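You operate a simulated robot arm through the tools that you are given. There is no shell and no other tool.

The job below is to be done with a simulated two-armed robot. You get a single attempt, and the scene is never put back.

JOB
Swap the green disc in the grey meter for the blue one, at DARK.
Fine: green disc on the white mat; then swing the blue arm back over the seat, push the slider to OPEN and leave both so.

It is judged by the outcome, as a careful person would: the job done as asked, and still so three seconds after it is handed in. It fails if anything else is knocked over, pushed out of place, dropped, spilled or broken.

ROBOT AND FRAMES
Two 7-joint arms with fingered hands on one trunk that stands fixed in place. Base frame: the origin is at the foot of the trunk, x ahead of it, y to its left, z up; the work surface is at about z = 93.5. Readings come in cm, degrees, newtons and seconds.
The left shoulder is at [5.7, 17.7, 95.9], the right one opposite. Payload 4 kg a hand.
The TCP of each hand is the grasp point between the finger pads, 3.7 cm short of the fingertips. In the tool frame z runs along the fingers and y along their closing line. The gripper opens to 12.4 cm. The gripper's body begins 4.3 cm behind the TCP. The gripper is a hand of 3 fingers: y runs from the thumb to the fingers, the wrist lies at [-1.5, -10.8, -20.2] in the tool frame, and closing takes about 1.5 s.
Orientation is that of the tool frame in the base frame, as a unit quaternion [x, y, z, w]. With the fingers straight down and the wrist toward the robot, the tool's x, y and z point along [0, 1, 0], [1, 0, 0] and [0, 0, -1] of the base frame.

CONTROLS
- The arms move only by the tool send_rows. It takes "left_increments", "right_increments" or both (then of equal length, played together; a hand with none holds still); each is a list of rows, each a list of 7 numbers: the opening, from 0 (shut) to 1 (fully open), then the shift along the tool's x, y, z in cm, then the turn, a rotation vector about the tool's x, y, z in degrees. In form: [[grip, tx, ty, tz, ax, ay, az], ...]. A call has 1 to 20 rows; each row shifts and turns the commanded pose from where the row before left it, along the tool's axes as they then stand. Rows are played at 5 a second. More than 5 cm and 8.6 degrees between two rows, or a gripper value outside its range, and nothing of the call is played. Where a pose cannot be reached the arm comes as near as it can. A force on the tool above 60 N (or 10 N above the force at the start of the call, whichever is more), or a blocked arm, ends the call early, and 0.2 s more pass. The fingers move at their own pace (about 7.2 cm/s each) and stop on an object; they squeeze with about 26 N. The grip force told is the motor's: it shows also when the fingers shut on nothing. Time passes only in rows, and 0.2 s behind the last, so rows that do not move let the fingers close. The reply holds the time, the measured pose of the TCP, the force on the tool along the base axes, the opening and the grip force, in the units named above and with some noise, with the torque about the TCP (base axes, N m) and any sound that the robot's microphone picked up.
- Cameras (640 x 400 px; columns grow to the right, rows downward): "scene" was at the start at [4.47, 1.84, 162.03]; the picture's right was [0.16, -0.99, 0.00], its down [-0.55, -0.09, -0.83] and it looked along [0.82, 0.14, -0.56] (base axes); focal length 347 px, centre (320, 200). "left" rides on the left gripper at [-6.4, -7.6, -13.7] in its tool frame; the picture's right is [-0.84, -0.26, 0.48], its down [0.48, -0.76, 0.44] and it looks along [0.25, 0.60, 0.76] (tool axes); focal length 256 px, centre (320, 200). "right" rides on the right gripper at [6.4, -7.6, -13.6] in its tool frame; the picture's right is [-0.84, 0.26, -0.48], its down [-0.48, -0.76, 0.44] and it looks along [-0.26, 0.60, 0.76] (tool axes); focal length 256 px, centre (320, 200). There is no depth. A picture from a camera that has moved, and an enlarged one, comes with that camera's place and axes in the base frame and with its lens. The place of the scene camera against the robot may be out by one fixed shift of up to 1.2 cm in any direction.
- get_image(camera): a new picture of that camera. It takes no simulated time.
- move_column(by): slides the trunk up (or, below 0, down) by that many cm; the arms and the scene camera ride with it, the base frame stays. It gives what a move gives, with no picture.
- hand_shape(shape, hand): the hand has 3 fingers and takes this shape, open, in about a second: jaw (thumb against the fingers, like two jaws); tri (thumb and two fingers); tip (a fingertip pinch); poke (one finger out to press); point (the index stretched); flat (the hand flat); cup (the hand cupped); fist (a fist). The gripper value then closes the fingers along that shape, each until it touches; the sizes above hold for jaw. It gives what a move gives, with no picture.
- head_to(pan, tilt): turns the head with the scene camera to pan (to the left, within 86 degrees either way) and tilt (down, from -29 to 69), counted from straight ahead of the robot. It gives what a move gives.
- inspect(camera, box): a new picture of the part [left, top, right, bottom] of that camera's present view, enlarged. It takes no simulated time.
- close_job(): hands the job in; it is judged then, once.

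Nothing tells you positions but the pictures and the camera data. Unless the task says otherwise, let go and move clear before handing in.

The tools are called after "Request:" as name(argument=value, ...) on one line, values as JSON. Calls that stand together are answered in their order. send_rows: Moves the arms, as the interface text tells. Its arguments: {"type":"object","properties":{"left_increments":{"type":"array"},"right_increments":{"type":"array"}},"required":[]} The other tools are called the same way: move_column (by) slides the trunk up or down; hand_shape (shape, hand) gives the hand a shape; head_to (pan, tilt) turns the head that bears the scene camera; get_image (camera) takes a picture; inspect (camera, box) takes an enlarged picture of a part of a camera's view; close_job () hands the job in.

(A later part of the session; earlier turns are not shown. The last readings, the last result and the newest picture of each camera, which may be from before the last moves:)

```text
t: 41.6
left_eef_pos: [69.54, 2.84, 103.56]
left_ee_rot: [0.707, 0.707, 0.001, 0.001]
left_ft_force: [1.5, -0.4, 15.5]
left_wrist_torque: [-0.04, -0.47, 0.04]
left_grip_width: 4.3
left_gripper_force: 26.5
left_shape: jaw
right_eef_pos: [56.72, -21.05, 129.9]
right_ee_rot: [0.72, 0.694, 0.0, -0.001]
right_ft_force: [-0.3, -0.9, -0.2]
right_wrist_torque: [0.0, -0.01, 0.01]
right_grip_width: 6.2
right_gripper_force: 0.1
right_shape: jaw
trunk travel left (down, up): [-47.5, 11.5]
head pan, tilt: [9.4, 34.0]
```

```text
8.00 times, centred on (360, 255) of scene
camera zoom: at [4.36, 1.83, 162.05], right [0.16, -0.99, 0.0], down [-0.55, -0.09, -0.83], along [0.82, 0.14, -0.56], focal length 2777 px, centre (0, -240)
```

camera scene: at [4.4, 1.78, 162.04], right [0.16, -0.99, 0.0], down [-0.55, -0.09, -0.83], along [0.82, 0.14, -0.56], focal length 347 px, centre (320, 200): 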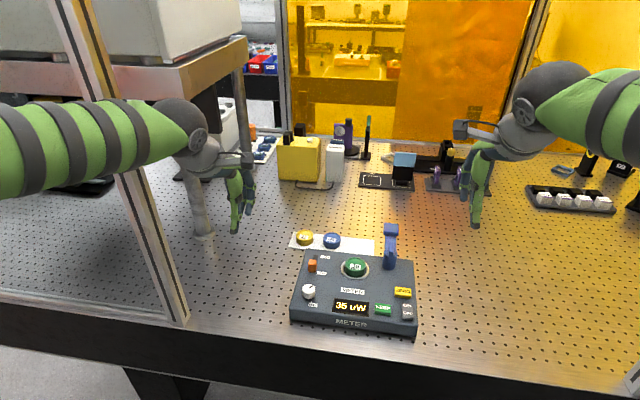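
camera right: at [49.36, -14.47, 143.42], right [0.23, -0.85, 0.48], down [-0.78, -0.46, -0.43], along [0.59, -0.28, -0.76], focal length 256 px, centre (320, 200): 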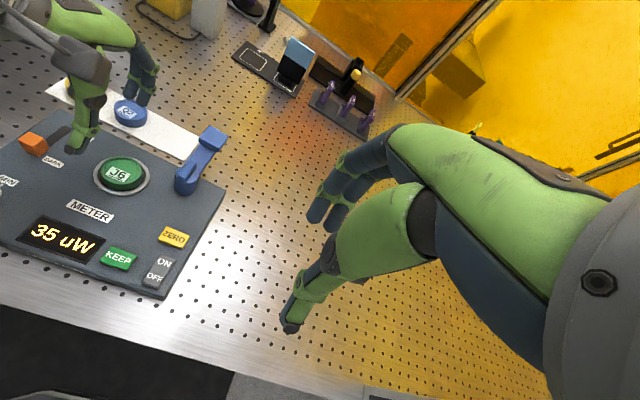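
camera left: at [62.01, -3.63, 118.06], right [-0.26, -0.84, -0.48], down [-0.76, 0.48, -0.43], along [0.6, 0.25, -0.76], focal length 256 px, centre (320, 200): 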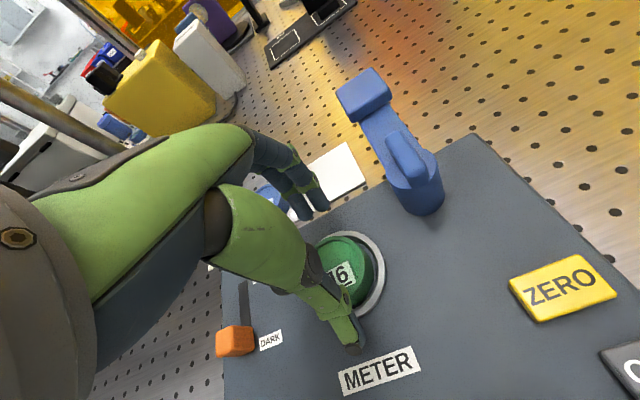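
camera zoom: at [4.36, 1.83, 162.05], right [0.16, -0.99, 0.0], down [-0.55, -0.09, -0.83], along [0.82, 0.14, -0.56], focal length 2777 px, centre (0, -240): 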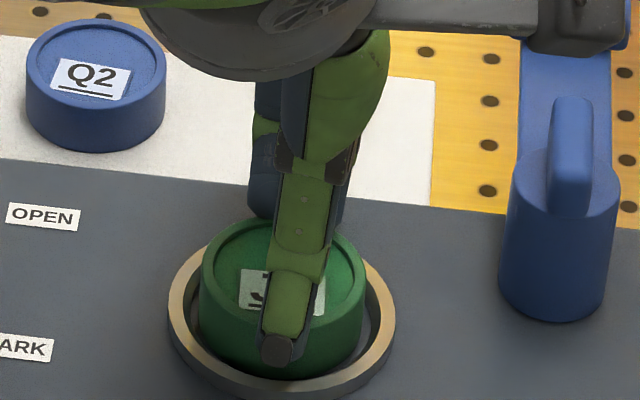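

The grip is firm at 26 N, though the fingers press down a little. I'll lift slowly and check that the disc comes along.

Request:
send_rows(left_increments=[[0.2, 0, 0, -0.4, 0, 0, 0], [0.2, 0, 0, -0.4, 0, 0, 0], [0.2, 0, 0, -0.4, 0, 0, 0], [0.2, 0, 0, 0, 0, 0, 0]])

Request:
inspect(camera="left", box=[240, 160, 420, 370])

Request:
inspect(camera="scene", box=[330, 230, 390, 280])

Request:
inspect(camera="right", box=[80, 120, 180, 200])

```text
t: 42.6
left_eef_pos: [69.4, 2.91, 104.42]
left_ee_rot: [0.707, 0.707, 0.0, 0.0]
left_ft_force: [0.9, 0.1, 0.0]
left_wrist_torque: [-0.01, -0.02, -0.02]
left_grip_width: 4.15
left_gripper_force: 26.4
left_shape: jaw
right_eef_pos: [56.83, -21.11, 129.76]
right_ee_rot: [0.719, 0.695, -0.001, -0.001]
right_ft_force: [0.3, 0.3, 0.1]
right_wrist_torque: [-0.02, 0.03, 0.01]
right_grip_width: 6.21
right_gripper_force: 0.2
right_shape: jaw
trunk travel left (down, up): [-47.5, 11.5]
head pan, tilt: [9.4, 34.0]
```

```text
1.90 times, centred on (330, 265) of left
camera zoom: at [61.89, -3.36, 118.32], right [-0.26, -0.84, -0.48], down [-0.76, 0.48, -0.43], along [0.6, 0.26, -0.76], focal length 488 px, centre (301, 76)
```

zoom: 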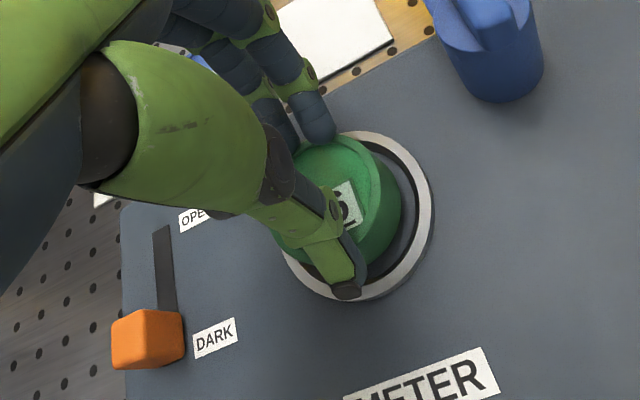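

```text
8.00 times, centred on (360, 255) of scene
camera zoom: at [4.48, 1.84, 162.03], right [0.16, -0.99, 0.0], down [-0.55, -0.09, -0.83], along [0.82, 0.14, -0.56], focal length 2777 px, centre (0, -240)
```

zoom: 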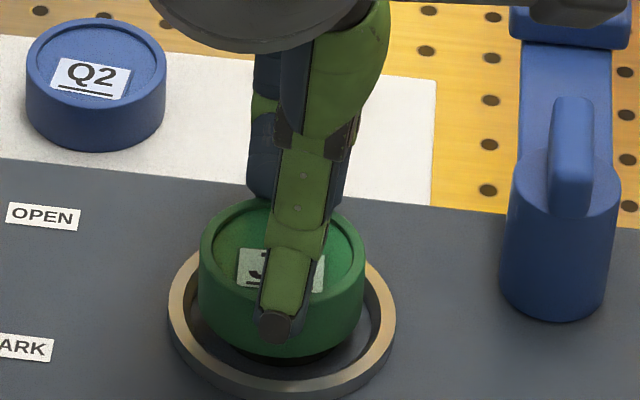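

```text
5.00 times, centred on (130, 160) of right
camera zoom: at [49.39, -14.51, 143.4], right [0.23, -0.85, 0.48], down [-0.78, -0.46, -0.43], along [0.59, -0.28, -0.76], focal length 1280 px, centre (1270, 400)
```

zoom: 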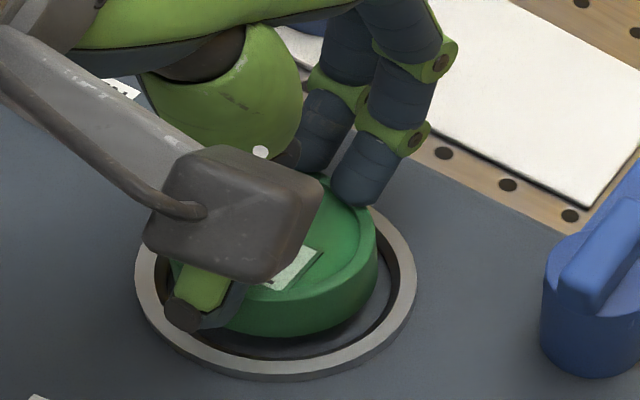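

The green disc came out with the hand, held level. I'll lift it well clear and carry it over the free part of the white mat, between the blue disc and the blue arm.

Request:
send_rows(left_increments=[[0.2, 0, 0, -1.0, 0, 0, 0], [0.2, 0, 0, -1.5, 0, 0, 0], [0.2, 0, 0, -1.5, 0, 0, 0], [0.2, 0, 0, -1.0, 0, 0, 0], [0.2, 0.06, 1.6, 0, 0, 0, 0], [0.2, 0.06, 2.1, 0, 0, 0, 0], [0.2, 0.06, 2.1, 0, 0, 0, 0], [0.2, 0.06, 2.1, 0, 0, 0, 0], [0.2, 0.06, 2.1, 0, 0, 0, 0], [0.2, 0.06, 2.1, 0, 0, 0, 0], [0.2, 0.06, 1.8, 0, 0, 0, 0], [0.2, 0, 0, 0, 0, 0, 0]])

Request:
get_image(camera="left")

Request:
get_image(camera="right")

Request:
inspect(camera="scene", box=[270, 170, 430, 290])

```text
t: 45.2
left_eef_pos: [83.41, 3.22, 109.49]
left_ee_rot: [0.707, 0.707, 0.0, -0.001]
left_ft_force: [-0.6, 0.9, -0.9]
left_wrist_torque: [-0.01, 0.0, 0.01]
left_grip_width: 4.16
left_gripper_force: 26.6
left_shape: jaw
right_eef_pos: [56.84, -21.02, 129.86]
right_ee_rot: [0.719, 0.695, -0.001, -0.001]
right_ft_force: [0.6, 0.5, -0.3]
right_wrist_torque: [0.0, -0.01, 0.0]
right_grip_width: 6.18
right_gripper_force: 0.2
right_shape: jaw
trunk travel left (down, up): [-47.5, 11.5]
head pan, tilt: [9.4, 34.0]
```

```text
taken
camera left: at [75.83, -3.04, 123.27], right [-0.26, -0.84, -0.48], down [-0.76, 0.48, -0.43], along [0.6, 0.25, -0.76], focal length 256 px, centre (320, 200)
```

left: 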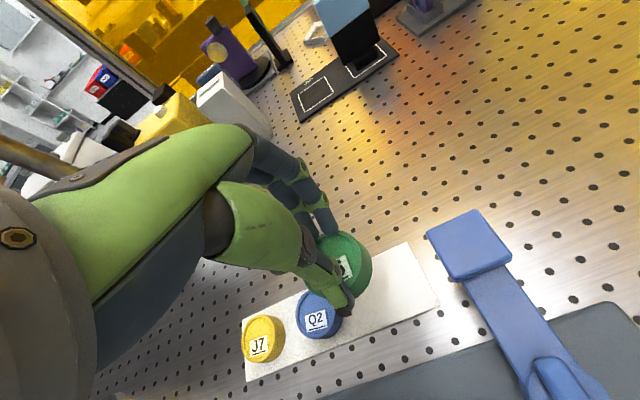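

```text
taken
camera right: at [49.37, -14.51, 143.41], right [0.23, -0.85, 0.48], down [-0.78, -0.46, -0.43], along [0.59, -0.28, -0.76], focal length 256 px, centre (320, 200)
```

right: 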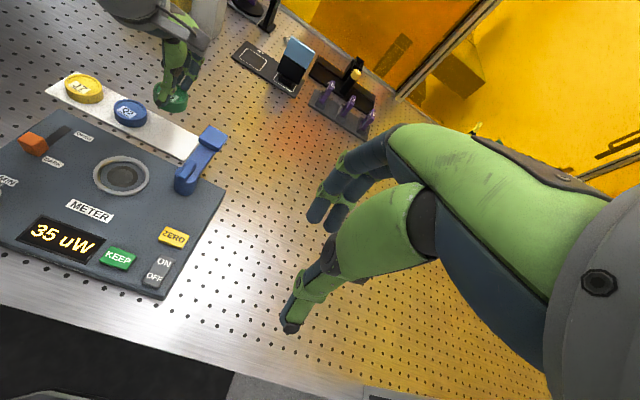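

```text
3.33 times, centred on (350, 230) of scene
camera zoom: at [4.46, 1.83, 162.03], right [0.16, -0.99, 0.0], down [-0.55, -0.09, -0.83], along [0.82, 0.14, -0.56], focal length 1157 px, centre (220, 100)
```

zoom: 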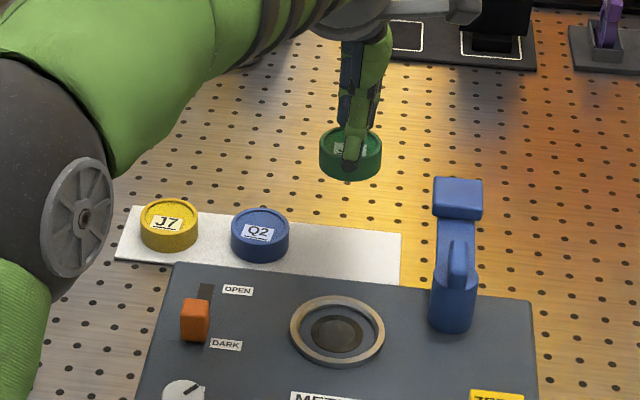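

The disc is held level above the mat's empty end. I'll zoom in to read how it sits in the hand before lowering, and look at the empty seat.

Request:
inspect(camera="left", box=[240, 180, 460, 390])

Request:
inspect(camera="right", box=[130, 30, 230, 120])

Request:
inspect(camera="right", box=[70, 130, 170, 210])

```text
1.90 times, centred on (350, 285) of left
camera zoom: at [75.83, -3.04, 123.27], right [-0.26, -0.84, -0.48], down [-0.76, 0.48, -0.43], along [0.6, 0.25, -0.76], focal length 488 px, centre (263, 38)
```

zoom: 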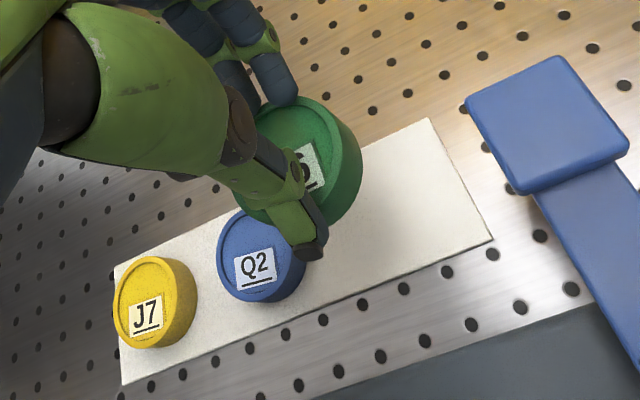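

```text
4.44 times, centred on (180, 75) of right
camera zoom: at [49.37, -14.51, 143.41], right [0.23, -0.85, 0.48], down [-0.78, -0.46, -0.43], along [0.59, -0.28, -0.76], focal length 1138 px, centre (942, 756)
```

zoom: 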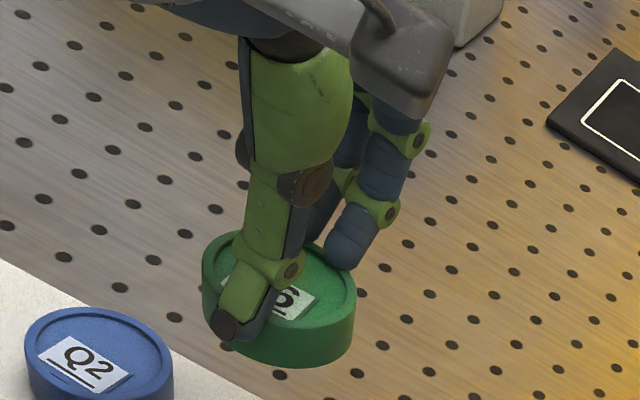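

```text
5.00 times, centred on (120, 170) of right
camera zoom: at [49.37, -14.51, 143.41], right [0.23, -0.85, 0.48], down [-0.78, -0.46, -0.43], along [0.59, -0.28, -0.76], focal length 1280 px, centre (1320, 350)
```

zoom: 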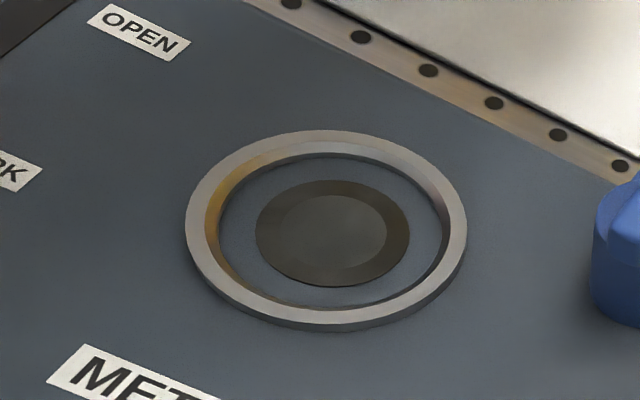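

The seat is a raised ring on the flat top around a dark window. The green disc hangs level, its base roughly 6 cm below the grasp point. I'll lower it to just above the mat, then feel for contact.

Request:
send_rows(left_increments=[[0.2, 0, 0, 1.5, 0, 0, 0], [0.2, 0, 0, 1.5, 0, 0, 0], [0.2, 0, 0, 1.5, 0, 0, 0], [0.2, 0, 0, 1.3, 0, 0, 0], [0.2, 0, 0, 1.0, 0, 0, 0], [0.2, 0, 0, 0.8, 0, 0, 0], [0.2, 0, 0, 0, 0, 0, 0]])

Request:
inspect(camera="right", box=[100, 60, 220, 160])

Request:
inspect(camera="scene", box=[310, 190, 410, 270])

Request:
get_image(camera="left")

```text
t: 46.8
left_eef_pos: [83.35, 3.38, 101.88]
left_ee_rot: [0.707, 0.707, 0.0, 0.0]
left_ft_force: [-0.7, 0.7, -0.2]
left_wrist_torque: [0.03, -0.01, 0.02]
left_grip_width: 4.14
left_gripper_force: 26.2
left_shape: jaw
right_eef_pos: [56.9, -21.02, 129.76]
right_ee_rot: [0.72, 0.694, -0.001, 0.0]
right_ft_force: [0.0, 0.3, 0.3]
right_wrist_torque: [0.03, 0.02, 0.04]
right_grip_width: 6.18
right_gripper_force: 0.1
right_shape: jaw
trunk travel left (down, up): [-47.5, 11.5]
head pan, tilt: [9.4, 34.0]
```

```text
4.00 times, centred on (160, 110) of right
camera zoom: at [49.39, -14.51, 143.4], right [0.23, -0.85, 0.48], down [-0.78, -0.46, -0.43], along [0.59, -0.28, -0.76], focal length 1024 px, centre (960, 560)
```

zoom: 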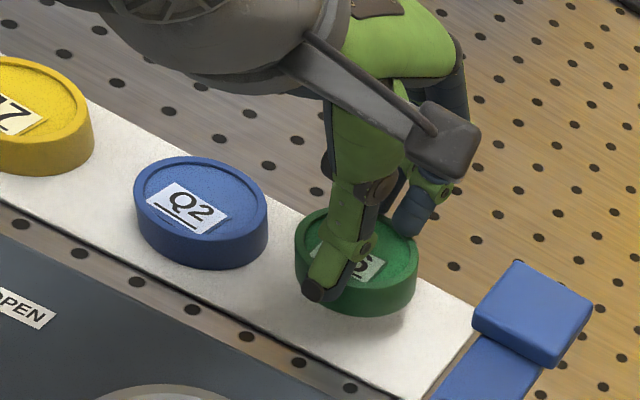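

```text
5.00 times, centred on (360, 230) of scene
camera zoom: at [4.49, 1.83, 162.03], right [0.16, -0.99, 0.0], down [-0.55, -0.09, -0.83], along [0.82, 0.14, -0.56], focal length 1735 px, centre (120, 50)
```

zoom: 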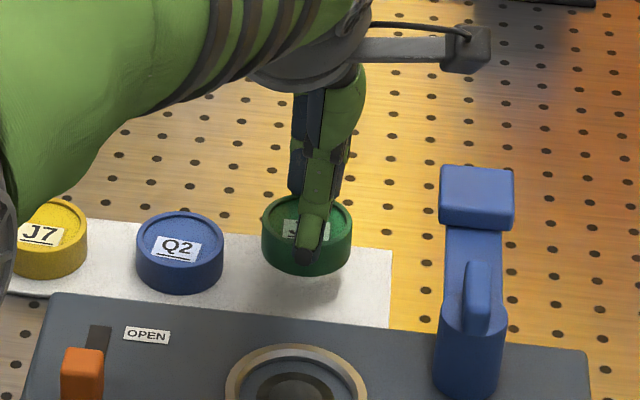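

```text
taken
camera left: at [75.83, -3.0, 115.76], right [-0.26, -0.84, -0.48], down [-0.76, 0.48, -0.43], along [0.6, 0.25, -0.76], focal length 256 px, centre (320, 200)
```

left: 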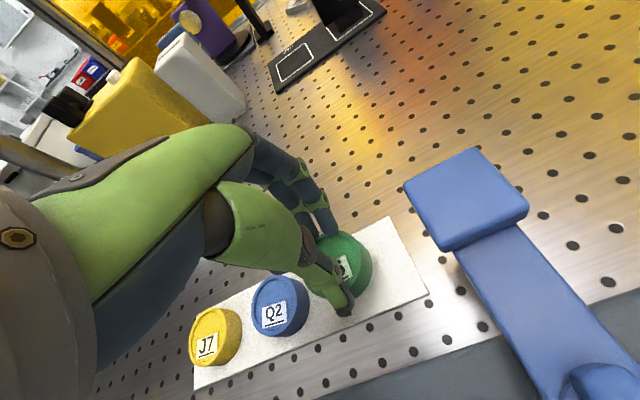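

The disc is about 1.7 cm above the mat and centred in the free area. I'll lower it gently until I feel contact.

Request:
send_rows(left_increments=[[0.2, 0, 0, 0.5, 0, 0, 0], [0.2, 0, 0, 0.4, 0, 0, 0], [0.2, 0, 0, 0.3, 0, 0, 0], [0.2, 0, 0, 0, 0, 0, 0]])

Request:
send_rows(left_increments=[[0.2, 0, 0, 0.2, 0, 0, 0], [0.2, 0, 0, 0.2, 0, 0, 0]])

```text
t: 47.8
left_eef_pos: [83.35, 3.25, 100.64]
left_ee_rot: [0.707, 0.707, 0.001, 0.0]
left_ft_force: [-0.2, 0.1, -0.9]
left_wrist_torque: [-0.02, 0.0, 0.01]
left_grip_width: 4.12
left_gripper_force: 26.0
left_shape: jaw
right_eef_pos: [56.73, -21.01, 129.78]
right_ee_rot: [0.72, 0.694, -0.001, -0.001]
right_ft_force: [-0.5, -0.7, 0.5]
right_wrist_torque: [0.02, -0.01, 0.01]
right_grip_width: 6.19
right_gripper_force: 0.0
right_shape: jaw
trunk travel left (down, up): [-47.5, 11.5]
head pan, tilt: [9.4, 34.0]
```

```text
t: 48.4
left_eef_pos: [83.47, 3.14, 100.32]
left_ee_rot: [0.707, 0.707, -0.001, -0.001]
left_ft_force: [-0.8, 1.0, -0.9]
left_wrist_torque: [-0.02, -0.02, 0.01]
left_grip_width: 4.15
left_gripper_force: 25.7
left_shape: jaw
right_eef_pos: [56.82, -21.07, 129.81]
right_ee_rot: [0.719, 0.695, -0.001, 0.0]
right_ft_force: [0.0, -0.1, -0.1]
right_wrist_torque: [-0.02, -0.02, -0.03]
right_grip_width: 6.21
right_gripper_force: 0.1
right_shape: jaw
trunk travel left (down, up): [-47.5, 11.5]
head pan, tilt: [9.4, 34.0]
```

Request:
send_rows(left_increments=[[0.2, 0, 0, 0.2, 0, 0, 0], [0.2, 0, 0, 0.1, 0, 0, 0]])

Request:
inspect(camera="scene", box=[310, 190, 410, 270])

Request:
inspect(camera="right", box=[100, 60, 220, 160])

```text
t: 49.0
left_eef_pos: [83.52, 3.3, 99.96]
left_ee_rot: [0.708, 0.707, -0.001, 0.0]
left_ft_force: [0.1, 0.0, -0.9]
left_wrist_torque: [-0.03, -0.02, 0.01]
left_grip_width: 4.14
left_gripper_force: 25.9
left_shape: jaw
right_eef_pos: [56.85, -20.96, 129.84]
right_ee_rot: [0.719, 0.695, 0.0, -0.001]
right_ft_force: [0.6, 0.1, 0.3]
right_wrist_torque: [-0.01, 0.01, 0.01]
right_grip_width: 6.18
right_gripper_force: 0.1
right_shape: jaw
trunk travel left (down, up): [-47.5, 11.5]
head pan, tilt: [9.4, 34.0]
```

```text
5.00 times, centred on (360, 230) of scene
camera zoom: at [4.49, 1.84, 162.03], right [0.16, -0.99, 0.0], down [-0.55, -0.09, -0.83], along [0.82, 0.14, -0.56], focal length 1735 px, centre (120, 50)
```

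zoom: 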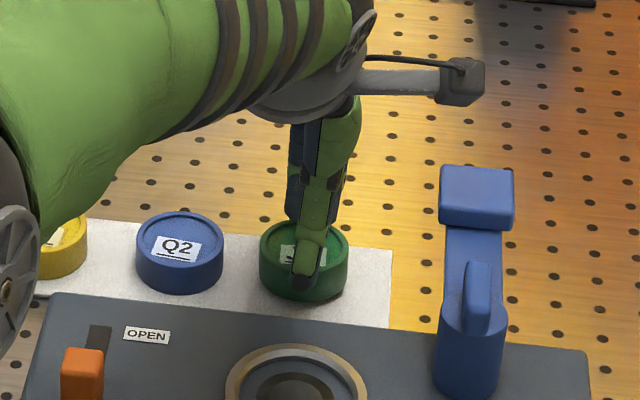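

```text
4.00 times, centred on (160, 110) of right
camera zoom: at [49.4, -14.51, 143.4], right [0.23, -0.85, 0.48], down [-0.78, -0.46, -0.43], along [0.59, -0.28, -0.76], focal length 1024 px, centre (960, 560)
```

zoom: 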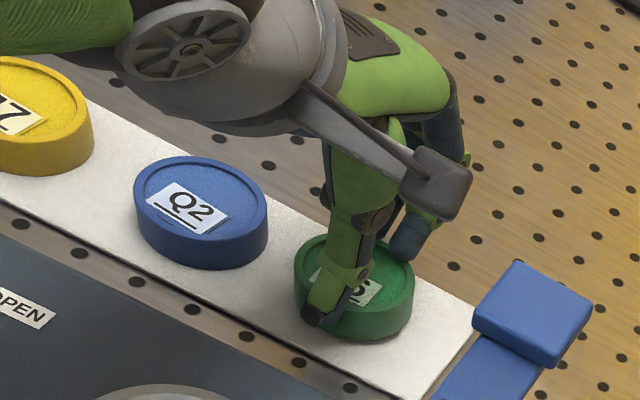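

Request:
send_rows(left_increments=[[0.2, 0, 0, 0.15, 0, 0, 0], [0.2, 0, 0, 0.15, 0, 0, 0]])

Request:
send_rows(left_increments=[[0.2, 0, 0, 0.1, 0, 0, 0]])

```text
t: 49.6
left_eef_pos: [83.38, 3.26, 99.69]
left_ee_rot: [0.708, 0.707, -0.001, 0.0]
left_ft_force: [-0.2, -0.9, -0.3]
left_wrist_torque: [-0.02, -0.07, -0.01]
left_grip_width: 4.13
left_gripper_force: 26.2
left_shape: jaw
right_eef_pos: [56.75, -21.06, 129.8]
right_ee_rot: [0.719, 0.695, 0.0, -0.001]
right_ft_force: [1.2, -0.3, -1.1]
right_wrist_torque: [0.02, 0.03, 0.0]
right_grip_width: 6.17
right_gripper_force: 0.0
right_shape: jaw
trunk travel left (down, up): [-47.5, 11.5]
head pan, tilt: [9.4, 34.0]
```

```text
t: 50.0
left_eef_pos: [83.47, 3.26, 99.62]
left_ee_rot: [0.707, 0.707, 0.0, 0.0]
left_ft_force: [0.2, 0.3, 2.9]
left_wrist_torque: [0.01, -0.04, 0.02]
left_grip_width: 4.16
left_gripper_force: 25.9
left_shape: jaw
right_eef_pos: [56.86, -20.95, 129.78]
right_ee_rot: [0.719, 0.695, 0.0, -0.001]
right_ft_force: [-0.4, 0.1, 0.8]
right_wrist_torque: [0.0, 0.02, 0.01]
right_grip_width: 6.18
right_gripper_force: 0.1
right_shape: jaw
trunk travel left (down, up): [-47.5, 11.5]
head pan, tilt: [9.4, 34.0]
```

I felt contact (about 3 N) at a grasp height of 99.6, so the disc is on the mat. I'll open the hand, rise straight up, and check.

Request:
send_rows(left_increments=[[0.36, 0, 0, 0, 0, 0, 0], [0.45, 0, 0, 0, 0, 0, 0], [0.6, 0, 0, 0, 0, 0, 0], [0.65, 0, 0, 0, 0, 0, 0], [0.65, 0, 0, 0, 0, 0, 0], [0.65, 0, 0, -1.0, 0, 0, 0], [0.65, 0, 0, -2, 0, 0, 0], [0.65, 0, 0, -3, 0, 0, 0], [0.65, 0, 0, -3, 0, 0, 0], [0.65, 0, 0, -2, 0, 0, 0]])

Request:
get_image(camera="left")

Request:
inspect(camera="right", box=[60, 50, 220, 180])

Request:
inspect(camera="scene", box=[280, 180, 420, 290])

```text
t: 52.2
left_eef_pos: [83.44, 3.25, 110.5]
left_ee_rot: [0.708, 0.706, -0.001, -0.001]
left_ft_force: [-0.6, -0.1, 0.6]
left_wrist_torque: [0.03, -0.02, 0.03]
left_grip_width: 8.0
left_gripper_force: 0.1
left_shape: jaw
right_eef_pos: [56.87, -21.02, 129.81]
right_ee_rot: [0.719, 0.695, -0.001, 0.0]
right_ft_force: [-0.7, 0.0, -0.3]
right_wrist_torque: [0.02, -0.03, -0.02]
right_grip_width: 6.18
right_gripper_force: 0.0
right_shape: jaw
trunk travel left (down, up): [-47.5, 11.5]
head pan, tilt: [9.4, 34.0]
```

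```text
taken
camera left: at [75.81, -3.1, 124.42], right [-0.26, -0.84, -0.48], down [-0.76, 0.48, -0.43], along [0.6, 0.25, -0.76], focal length 256 px, centre (320, 200)
```

left: 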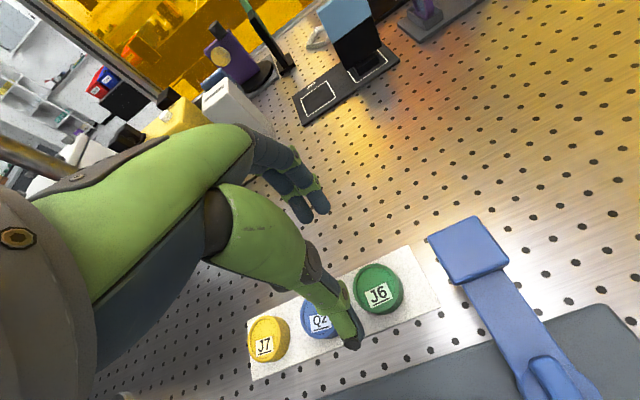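

```text
3.08 times, centred on (140, 115) of right
camera zoom: at [49.39, -14.51, 143.4], right [0.23, -0.85, 0.48], down [-0.78, -0.46, -0.43], along [0.59, -0.28, -0.76], focal length 788 px, centre (874, 462)
```

zoom: 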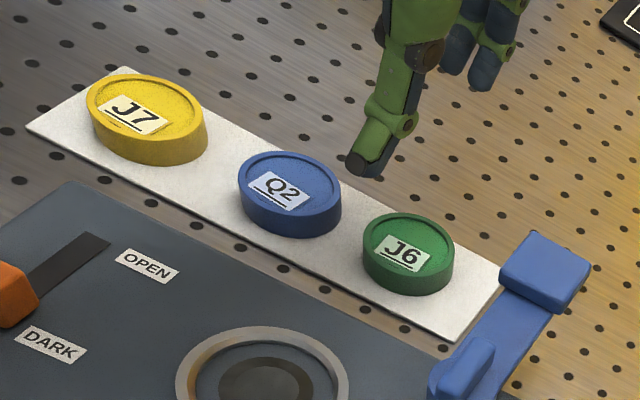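

```text
3.64 times, centred on (350, 235) of scene
camera zoom: at [4.48, 1.83, 162.03], right [0.16, -0.99, 0.0], down [-0.55, -0.09, -0.83], along [0.82, 0.14, -0.56], focal length 1262 px, centre (211, 73)
```

zoom: 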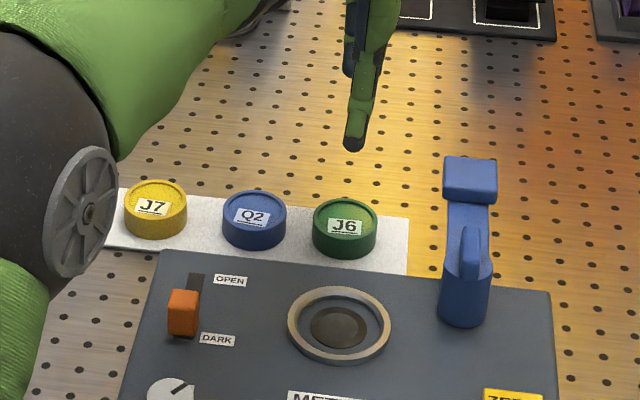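

The green disc lies flat on the mat, clear of everything. Now I'll locate the green and blue discs exactly relative to the hand, so the blue one can be gripped centrally.

Request:
inspect(camera="left", box=[240, 240, 440, 385])

Request:
inspect(camera="right", box=[110, 80, 210, 160])

```text
2.76 times, centred on (340, 312) of left
camera zoom: at [75.81, -3.1, 124.42], right [-0.26, -0.84, -0.48], down [-0.76, 0.48, -0.43], along [0.6, 0.25, -0.76], focal length 706 px, centre (265, -110)
```

zoom: 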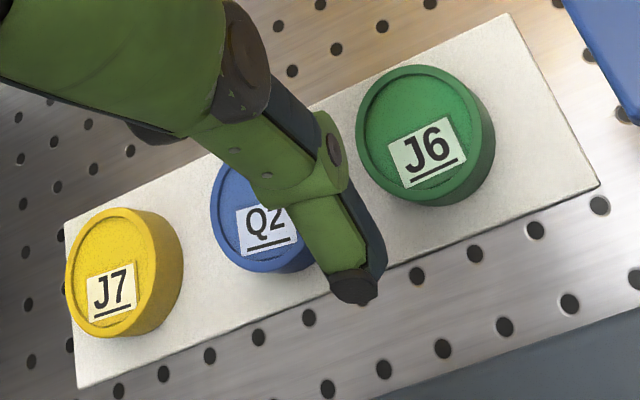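

```text
5.00 times, centred on (160, 120) of right
camera zoom: at [49.39, -14.51, 143.4], right [0.23, -0.85, 0.48], down [-0.78, -0.46, -0.43], along [0.59, -0.28, -0.76], focal length 1280 px, centre (1120, 600)
```

zoom: 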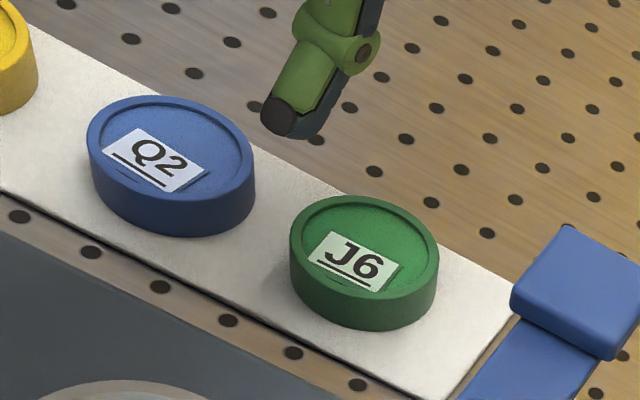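

The green disc sits within 0.2 cm of where I released it, and I put the blue one at (83.3, 10.5). I'll move the open hand above the blue disc and check.

Request:
send_rows(left_increments=[[0.65, 1.45, -0.03, 0, 0, 0, 0], [0.65, 1.45, -0.03, 0, 0, 0, 0], [0.65, 1.45, -0.03, 0, 0, 0, 0], [0.65, 1.45, -0.03, 0, 0, 0, 0], [0.65, 1.45, -0.03, 0, 0, 0, 0], [0.65, 0, 0, 0, 0, 0, 0]])

Request:
inspect(camera="left", box=[280, 220, 440, 360])

Request:
inspect(camera="right", box=[60, 40, 200, 150])

```text
t: 53.6
left_eef_pos: [83.3, 10.69, 110.4]
left_ee_rot: [0.707, 0.707, -0.001, -0.001]
left_ft_force: [-0.8, 0.5, -0.4]
left_wrist_torque: [0.02, 0.01, 0.01]
left_grip_width: 8.02
left_gripper_force: 0.2
left_shape: jaw
right_eef_pos: [56.73, -20.98, 129.71]
right_ee_rot: [0.72, 0.694, 0.0, -0.001]
right_ft_force: [-0.2, -0.4, 0.6]
right_wrist_torque: [0.01, -0.05, 0.0]
right_grip_width: 6.17
right_gripper_force: 0.0
right_shape: jaw
trunk travel left (down, up): [-47.5, 11.5]
head pan, tilt: [9.4, 34.0]
```

```text
2.86 times, centred on (360, 290) of left
camera zoom: at [75.82, 4.46, 124.21], right [-0.26, -0.84, -0.48], down [-0.76, 0.48, -0.43], along [0.6, 0.25, -0.76], focal length 731 px, centre (206, -57)
```

zoom: 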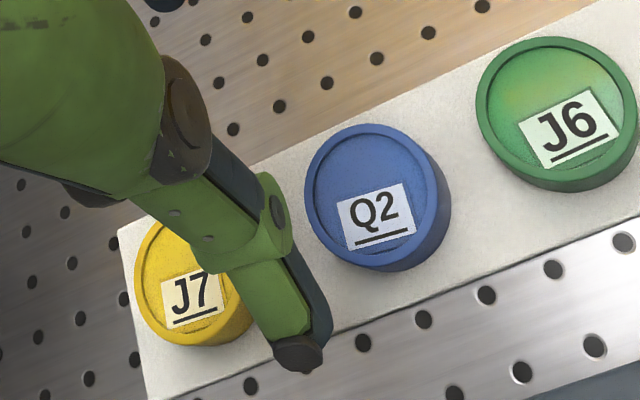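

```text
3.64 times, centred on (130, 95) of right
camera zoom: at [49.39, -14.52, 143.4], right [0.23, -0.85, 0.48], down [-0.78, -0.46, -0.43], along [0.59, -0.28, -0.76], focal length 931 px, centre (1011, 582)
```

zoom: 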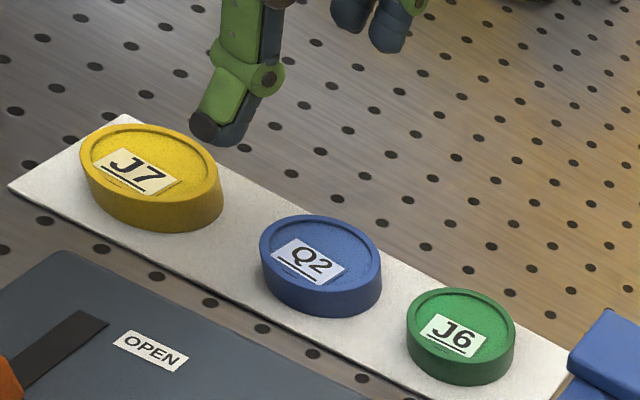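

The hand is centred on the blue disc to within about 0.15 cm. I'll make the small correction and lower around it.

Request:
send_rows(left_increments=[[0.65, -0.13, 0.04, 2, 0, 0, 0], [0.65, 0, 0, 2, 0, 0, 0], [0.65, 0, 0, 2, 0, 0, 0], [0.65, 0, 0, 2, 0, 0, 0], [0.65, 0, 0, 1.5, 0, 0, 0], [0.6, 0, 0, 1.0, 0, 0, 0], [0.5, 0, 0, 0.5, 0, 0, 0], [0.47, 0, 0, 0, 0, 0, 0], [0.47, 0, 0, 0, 0, 0, 0]])

Request:
inspect(camera="left", box=[240, 160, 420, 370])

Request:
inspect(camera="right", box=[60, 40, 200, 150])

Request:
inspect(camera="scene", box=[280, 200, 380, 280])

```text
t: 55.6
left_eef_pos: [83.28, 10.45, 99.42]
left_ee_rot: [0.707, 0.707, -0.001, 0.0]
left_ft_force: [-1.0, -0.4, 0.1]
left_wrist_torque: [-0.05, -0.04, 0.0]
left_grip_width: 5.87
left_gripper_force: 0.1
left_shape: jaw
right_eef_pos: [56.88, -20.96, 129.77]
right_ee_rot: [0.72, 0.694, 0.0, 0.0]
right_ft_force: [-0.1, -0.1, 0.4]
right_wrist_torque: [0.04, 0.03, 0.0]
right_grip_width: 6.14
right_gripper_force: 0.0
right_shape: jaw
trunk travel left (down, up): [-47.5, 11.5]
head pan, tilt: [9.4, 34.0]
```

```text
1.90 times, centred on (330, 265) of left
camera zoom: at [75.76, 4.17, 113.27], right [-0.26, -0.84, -0.48], down [-0.76, 0.48, -0.43], along [0.6, 0.25, -0.76], focal length 488 px, centre (301, 76)
```

zoom: 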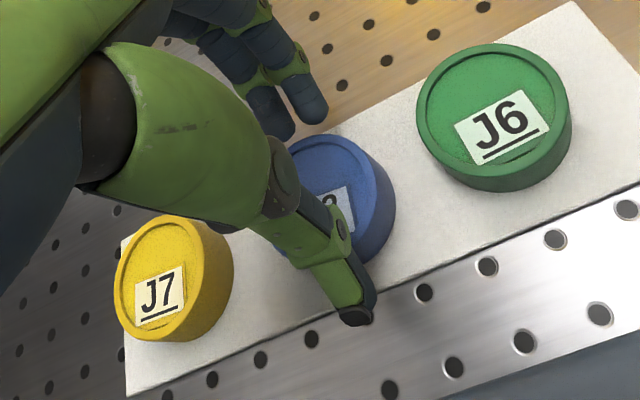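

```text
3.64 times, centred on (130, 95) of right
camera zoom: at [49.39, -14.51, 143.41], right [0.23, -0.85, 0.48], down [-0.78, -0.46, -0.43], along [0.59, -0.28, -0.76], focal length 931 px, centre (1011, 582)
```

zoom: 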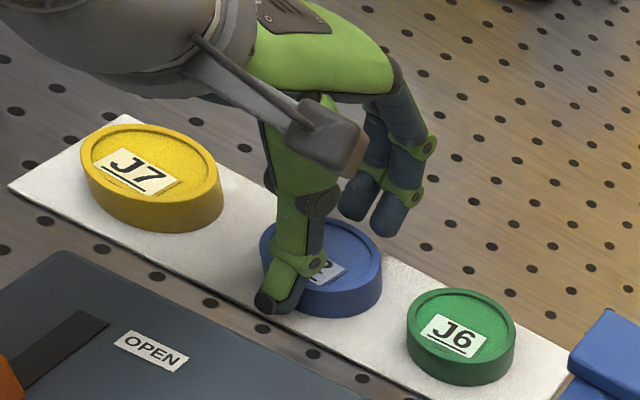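

```text
5.00 times, centred on (330, 240) of scene
camera zoom: at [4.48, 1.83, 162.03], right [0.16, -0.99, 0.0], down [-0.55, -0.09, -0.83], along [0.82, 0.14, -0.56], focal length 1735 px, centre (270, 0)
```

zoom: 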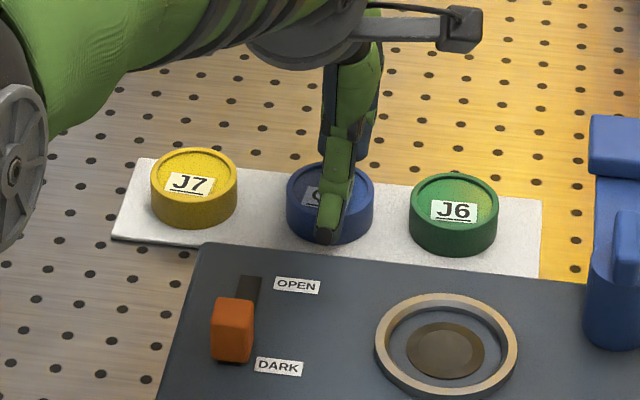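

The blue disc is between thumb and fingers. I'll close on it.

Request:
send_rows(left_increments=[[0.4, 0, 0, 0, 0, 0, 0], [0.3, 0, 0, 0, 0, 0, 0], [0.2, 0, 0, 0, 0, 0, 0], [0.2, 0, 0, 0, 0, 0, 0], [0.2, 0, 0, 0, 0, 0, 0]])

Request:
inspect(camera="left", box=[240, 160, 420, 370])

Request:
inspect(camera="right", box=[60, 40, 200, 150])

```text
t: 56.8
left_eef_pos: [83.29, 10.32, 99.6]
left_ee_rot: [0.707, 0.707, 0.0, 0.002]
left_ft_force: [1.2, 1.1, 11.0]
left_wrist_torque: [-0.03, -0.26, -0.01]
left_grip_width: 4.18
left_gripper_force: 26.2
left_shape: jaw
right_eef_pos: [56.81, -20.93, 129.85]
right_ee_rot: [0.719, 0.695, 0.0, 0.0]
right_ft_force: [0.1, 0.2, 1.0]
right_wrist_torque: [0.0, 0.02, -0.01]
right_grip_width: 6.19
right_gripper_force: 0.1
right_shape: jaw
trunk travel left (down, up): [-47.5, 11.5]
head pan, tilt: [9.4, 34.0]
```

```text
1.90 times, centred on (330, 265) of left
camera zoom: at [75.71, 4.16, 113.42], right [-0.26, -0.84, -0.48], down [-0.76, 0.48, -0.44], along [0.6, 0.25, -0.76], focal length 488 px, centre (301, 76)
```

zoom: 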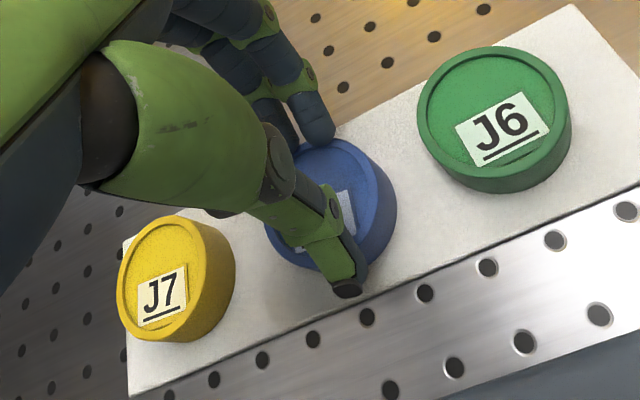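

```text
3.64 times, centred on (130, 95) of right
camera zoom: at [49.31, -14.52, 143.45], right [0.23, -0.85, 0.48], down [-0.78, -0.46, -0.43], along [0.59, -0.28, -0.76], focal length 931 px, centre (1011, 582)
```

zoom: 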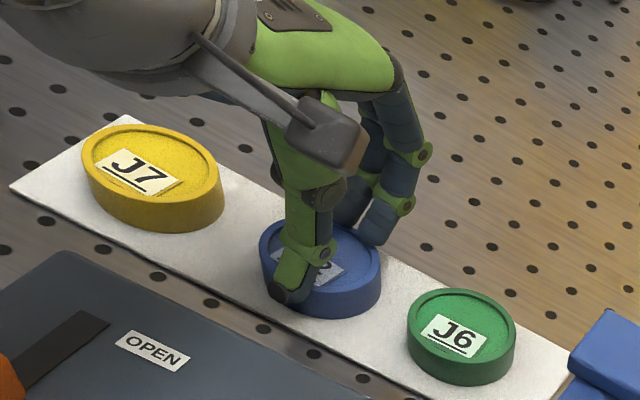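

Gripped firmly at 26 N. I'll lift slowly and check that it stays level.

Request:
send_rows(left_increments=[[0.2, 0, 0, -0.4, 0, 0, 0], [0.2, 0, 0, -0.6, 0, 0, 0], [0.2, 0, 0, -1.0, 0, 0, 0], [0.2, 0, 0, -2.0, 0, 0, 0], [0.2, 0, 0, -2.5, 0, 0, 0], [0.2, 0, 0, -2.5, 0, 0, 0], [0.2, 0, 0, 0, 0, 0, 0]])

Request:
inspect(camera="left", box=[240, 160, 420, 370])

Request:
inspect(camera="right", box=[60, 20, 220, 150])

Request:
inspect(camera="scene", box=[280, 180, 400, 280])

```text
t: 58.4
left_eef_pos: [83.09, 10.42, 108.76]
left_ee_rot: [0.707, 0.708, -0.001, 0.0]
left_ft_force: [-0.2, 0.1, -0.8]
left_wrist_torque: [0.0, -0.02, -0.02]
left_grip_width: 4.07
left_gripper_force: 25.7
left_shape: jaw
right_eef_pos: [56.75, -21.1, 129.83]
right_ee_rot: [0.719, 0.695, -0.001, -0.001]
right_ft_force: [0.1, 0.1, 0.4]
right_wrist_torque: [0.02, 0.06, -0.01]
right_grip_width: 6.19
right_gripper_force: 0.1
right_shape: jaw
trunk travel left (down, up): [-47.5, 11.5]
head pan, tilt: [9.4, 34.0]
```

```text
1.90 times, centred on (330, 265) of left
camera zoom: at [75.57, 3.99, 122.56], right [-0.26, -0.84, -0.48], down [-0.76, 0.48, -0.43], along [0.6, 0.25, -0.76], focal length 488 px, centre (301, 76)
```

zoom: 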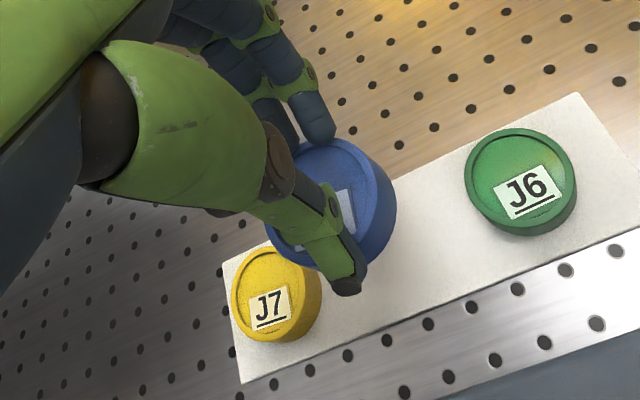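

```text
3.08 times, centred on (140, 85) of right
camera zoom: at [49.41, -14.51, 143.39], right [0.23, -0.85, 0.48], down [-0.78, -0.46, -0.43], along [0.59, -0.28, -0.76], focal length 788 px, centre (874, 554)
```

zoom: 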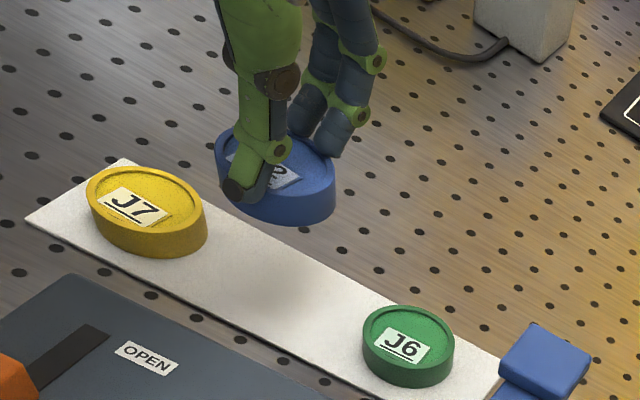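

```text
4.00 times, centred on (340, 230) of scene
camera zoom: at [4.51, 1.84, 162.03], right [0.16, -0.99, 0.0], down [-0.55, -0.09, -0.83], along [0.82, 0.14, -0.56], focal length 1388 px, centre (240, 80)
```

zoom: 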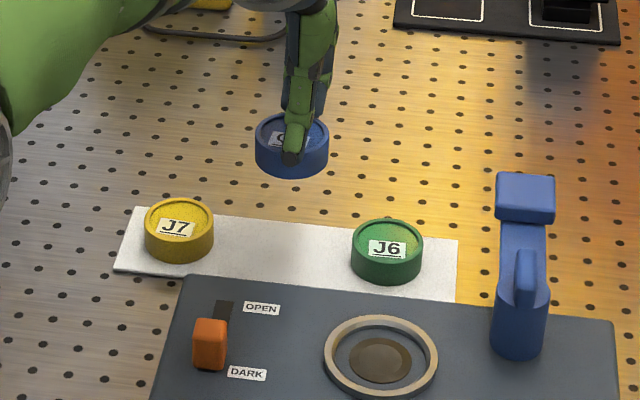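

The blue disc is held level. I'll carry it to just above the seat and compare its position with the ring from the three cameras.

Request:
send_rows(left_increments=[[0.2, -0.96, -1.71, 0, 0, 0, 0], [0.2, -0.96, -1.71, 0, 0, 0, 0], [0.2, -0.96, -1.71, 0, 0, 0, 0], [0.2, -0.96, -1.71, 0, 0, 0, 0], [0.2, -0.96, -1.71, 0, 0, 0, 0], [0.2, -0.96, -1.71, 0, 0, 0, 0], [0.2, -0.96, -1.71, 0, 0, 0, 0], [0.2, -0.96, -1.71, 0, 0, 0, 0], [0.2, 0, 0, 0.8, 0, 0, 0], [0.2, 0, 0, 0, 0, 0, 0]])

Request:
inspect(camera="left", box=[240, 160, 420, 370])

Request:
inspect(camera="right", box=[70, 100, 190, 210])

Request:
inspect(camera="scene", box=[320, 215, 400, 285])

```text
t: 60.6
left_eef_pos: [69.34, 2.55, 107.97]
left_ee_rot: [0.707, 0.707, 0.0, 0.0]
left_ft_force: [-0.2, 0.5, -0.8]
left_wrist_torque: [0.03, 0.0, 0.02]
left_grip_width: 4.03
left_gripper_force: 26.4
left_shape: jaw
right_eef_pos: [56.78, -20.95, 129.78]
right_ee_rot: [0.72, 0.694, -0.001, 0.0]
right_ft_force: [-0.6, 0.5, 0.6]
right_wrist_torque: [0.01, -0.02, 0.02]
right_grip_width: 6.18
right_gripper_force: 0.0
right_shape: jaw
trunk travel left (down, up): [-47.5, 11.5]
head pan, tilt: [9.4, 34.0]
```

```text
1.90 times, centred on (330, 265) of left
camera zoom: at [61.88, -3.69, 121.8], right [-0.26, -0.84, -0.48], down [-0.76, 0.48, -0.43], along [0.6, 0.25, -0.76], focal length 488 px, centre (301, 76)
```

zoom: 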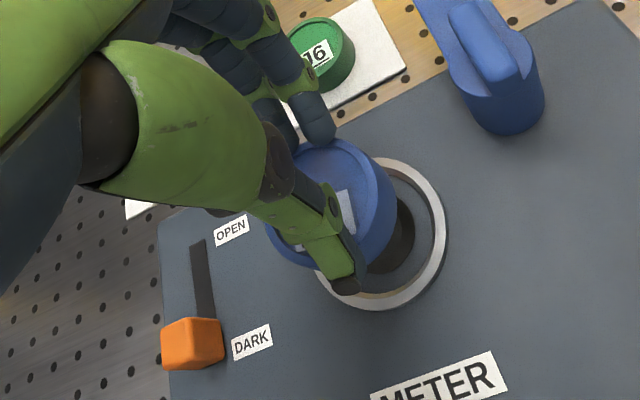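

```text
3.64 times, centred on (130, 155) of right
camera zoom: at [49.38, -14.51, 143.41], right [0.23, -0.85, 0.48], down [-0.78, -0.46, -0.43], along [0.59, -0.28, -0.76], focal length 931 px, centre (1011, 364)
```

zoom: 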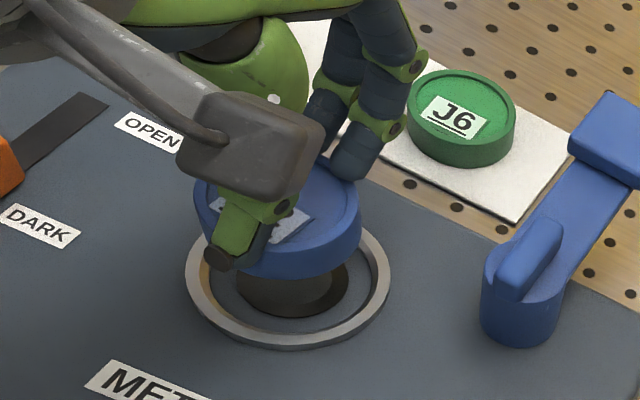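

```text
5.71 times, centred on (360, 250) of scene
camera zoom: at [4.46, 1.83, 162.03], right [0.16, -0.99, 0.0], down [-0.55, -0.09, -0.83], along [0.82, 0.14, -0.56], focal length 1983 px, centre (91, -86)
```

zoom: 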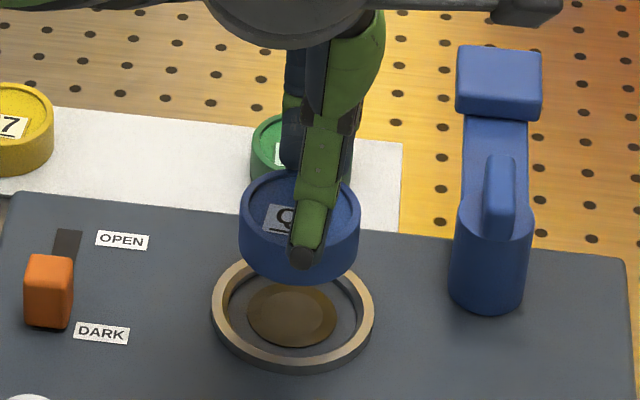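

The disc lines up with the ring to about 0.1 cm, against a clearance of about 0.5 cm. I'll make a tiny correction and lower it into the ring, feeling for contact.

Request:
send_rows(left_increments=[[0.2, -0.05, -0.1, 0.8, 0, 0, 0], [0.2, 0, 0, 0.8, 0, 0, 0], [0.2, 0, 0, 0.6, 0, 0, 0], [0.2, 0, 0, 0.4, 0, 0, 0], [0.2, 0, 0, 0, 0, 0, 0]])

Request:
inspect(camera="left", box=[240, 160, 420, 370])

Request:
inspect(camera="right", box=[80, 120, 180, 210])

Request:
inspect(camera="scene", box=[325, 230, 395, 285])

```text
t: 61.8
left_eef_pos: [69.47, 2.62, 105.31]
left_ee_rot: [0.707, 0.707, -0.002, -0.001]
left_ft_force: [0.0, -0.5, -0.6]
left_wrist_torque: [0.01, -0.01, 0.01]
left_grip_width: 1.89
left_gripper_force: 25.9
left_shape: jaw
right_eef_pos: [56.75, -21.05, 129.75]
right_ee_rot: [0.72, 0.694, -0.001, 0.0]
right_ft_force: [0.5, 0.0, -0.5]
right_wrist_torque: [0.02, -0.03, 0.02]
right_grip_width: 6.17
right_gripper_force: 0.1
right_shape: jaw
trunk travel left (down, up): [-47.5, 11.5]
head pan, tilt: [9.4, 34.0]
```

```text
1.90 times, centred on (330, 265) of left
camera zoom: at [61.9, -3.56, 119.14], right [-0.26, -0.84, -0.48], down [-0.76, 0.48, -0.43], along [0.6, 0.25, -0.76], focal length 488 px, centre (301, 76)
```

zoom: 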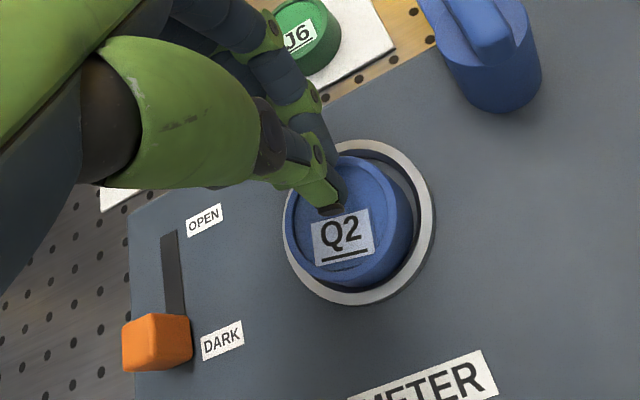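

```text
4.44 times, centred on (130, 165) of right
camera zoom: at [49.39, -14.51, 143.41], right [0.23, -0.85, 0.48], down [-0.78, -0.46, -0.43], along [0.59, -0.28, -0.76], focal length 1138 px, centre (1164, 356)
```

zoom: 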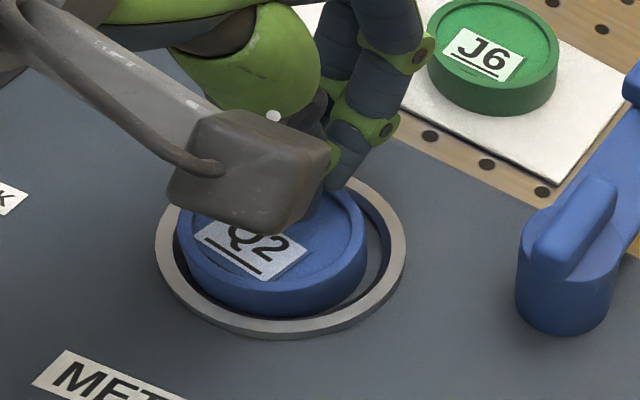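

```text
7.27 times, centred on (360, 258) of scene
camera zoom: at [4.48, 1.84, 162.03], right [0.16, -0.99, 0.0], down [-0.55, -0.09, -0.83], along [0.82, 0.14, -0.56], focal length 2524 px, centre (29, -218)
```

zoom: 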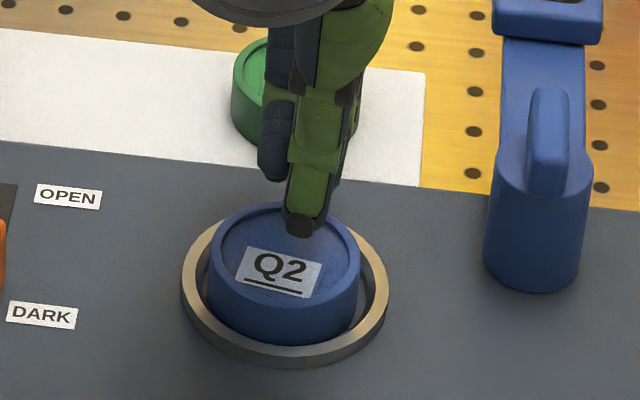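

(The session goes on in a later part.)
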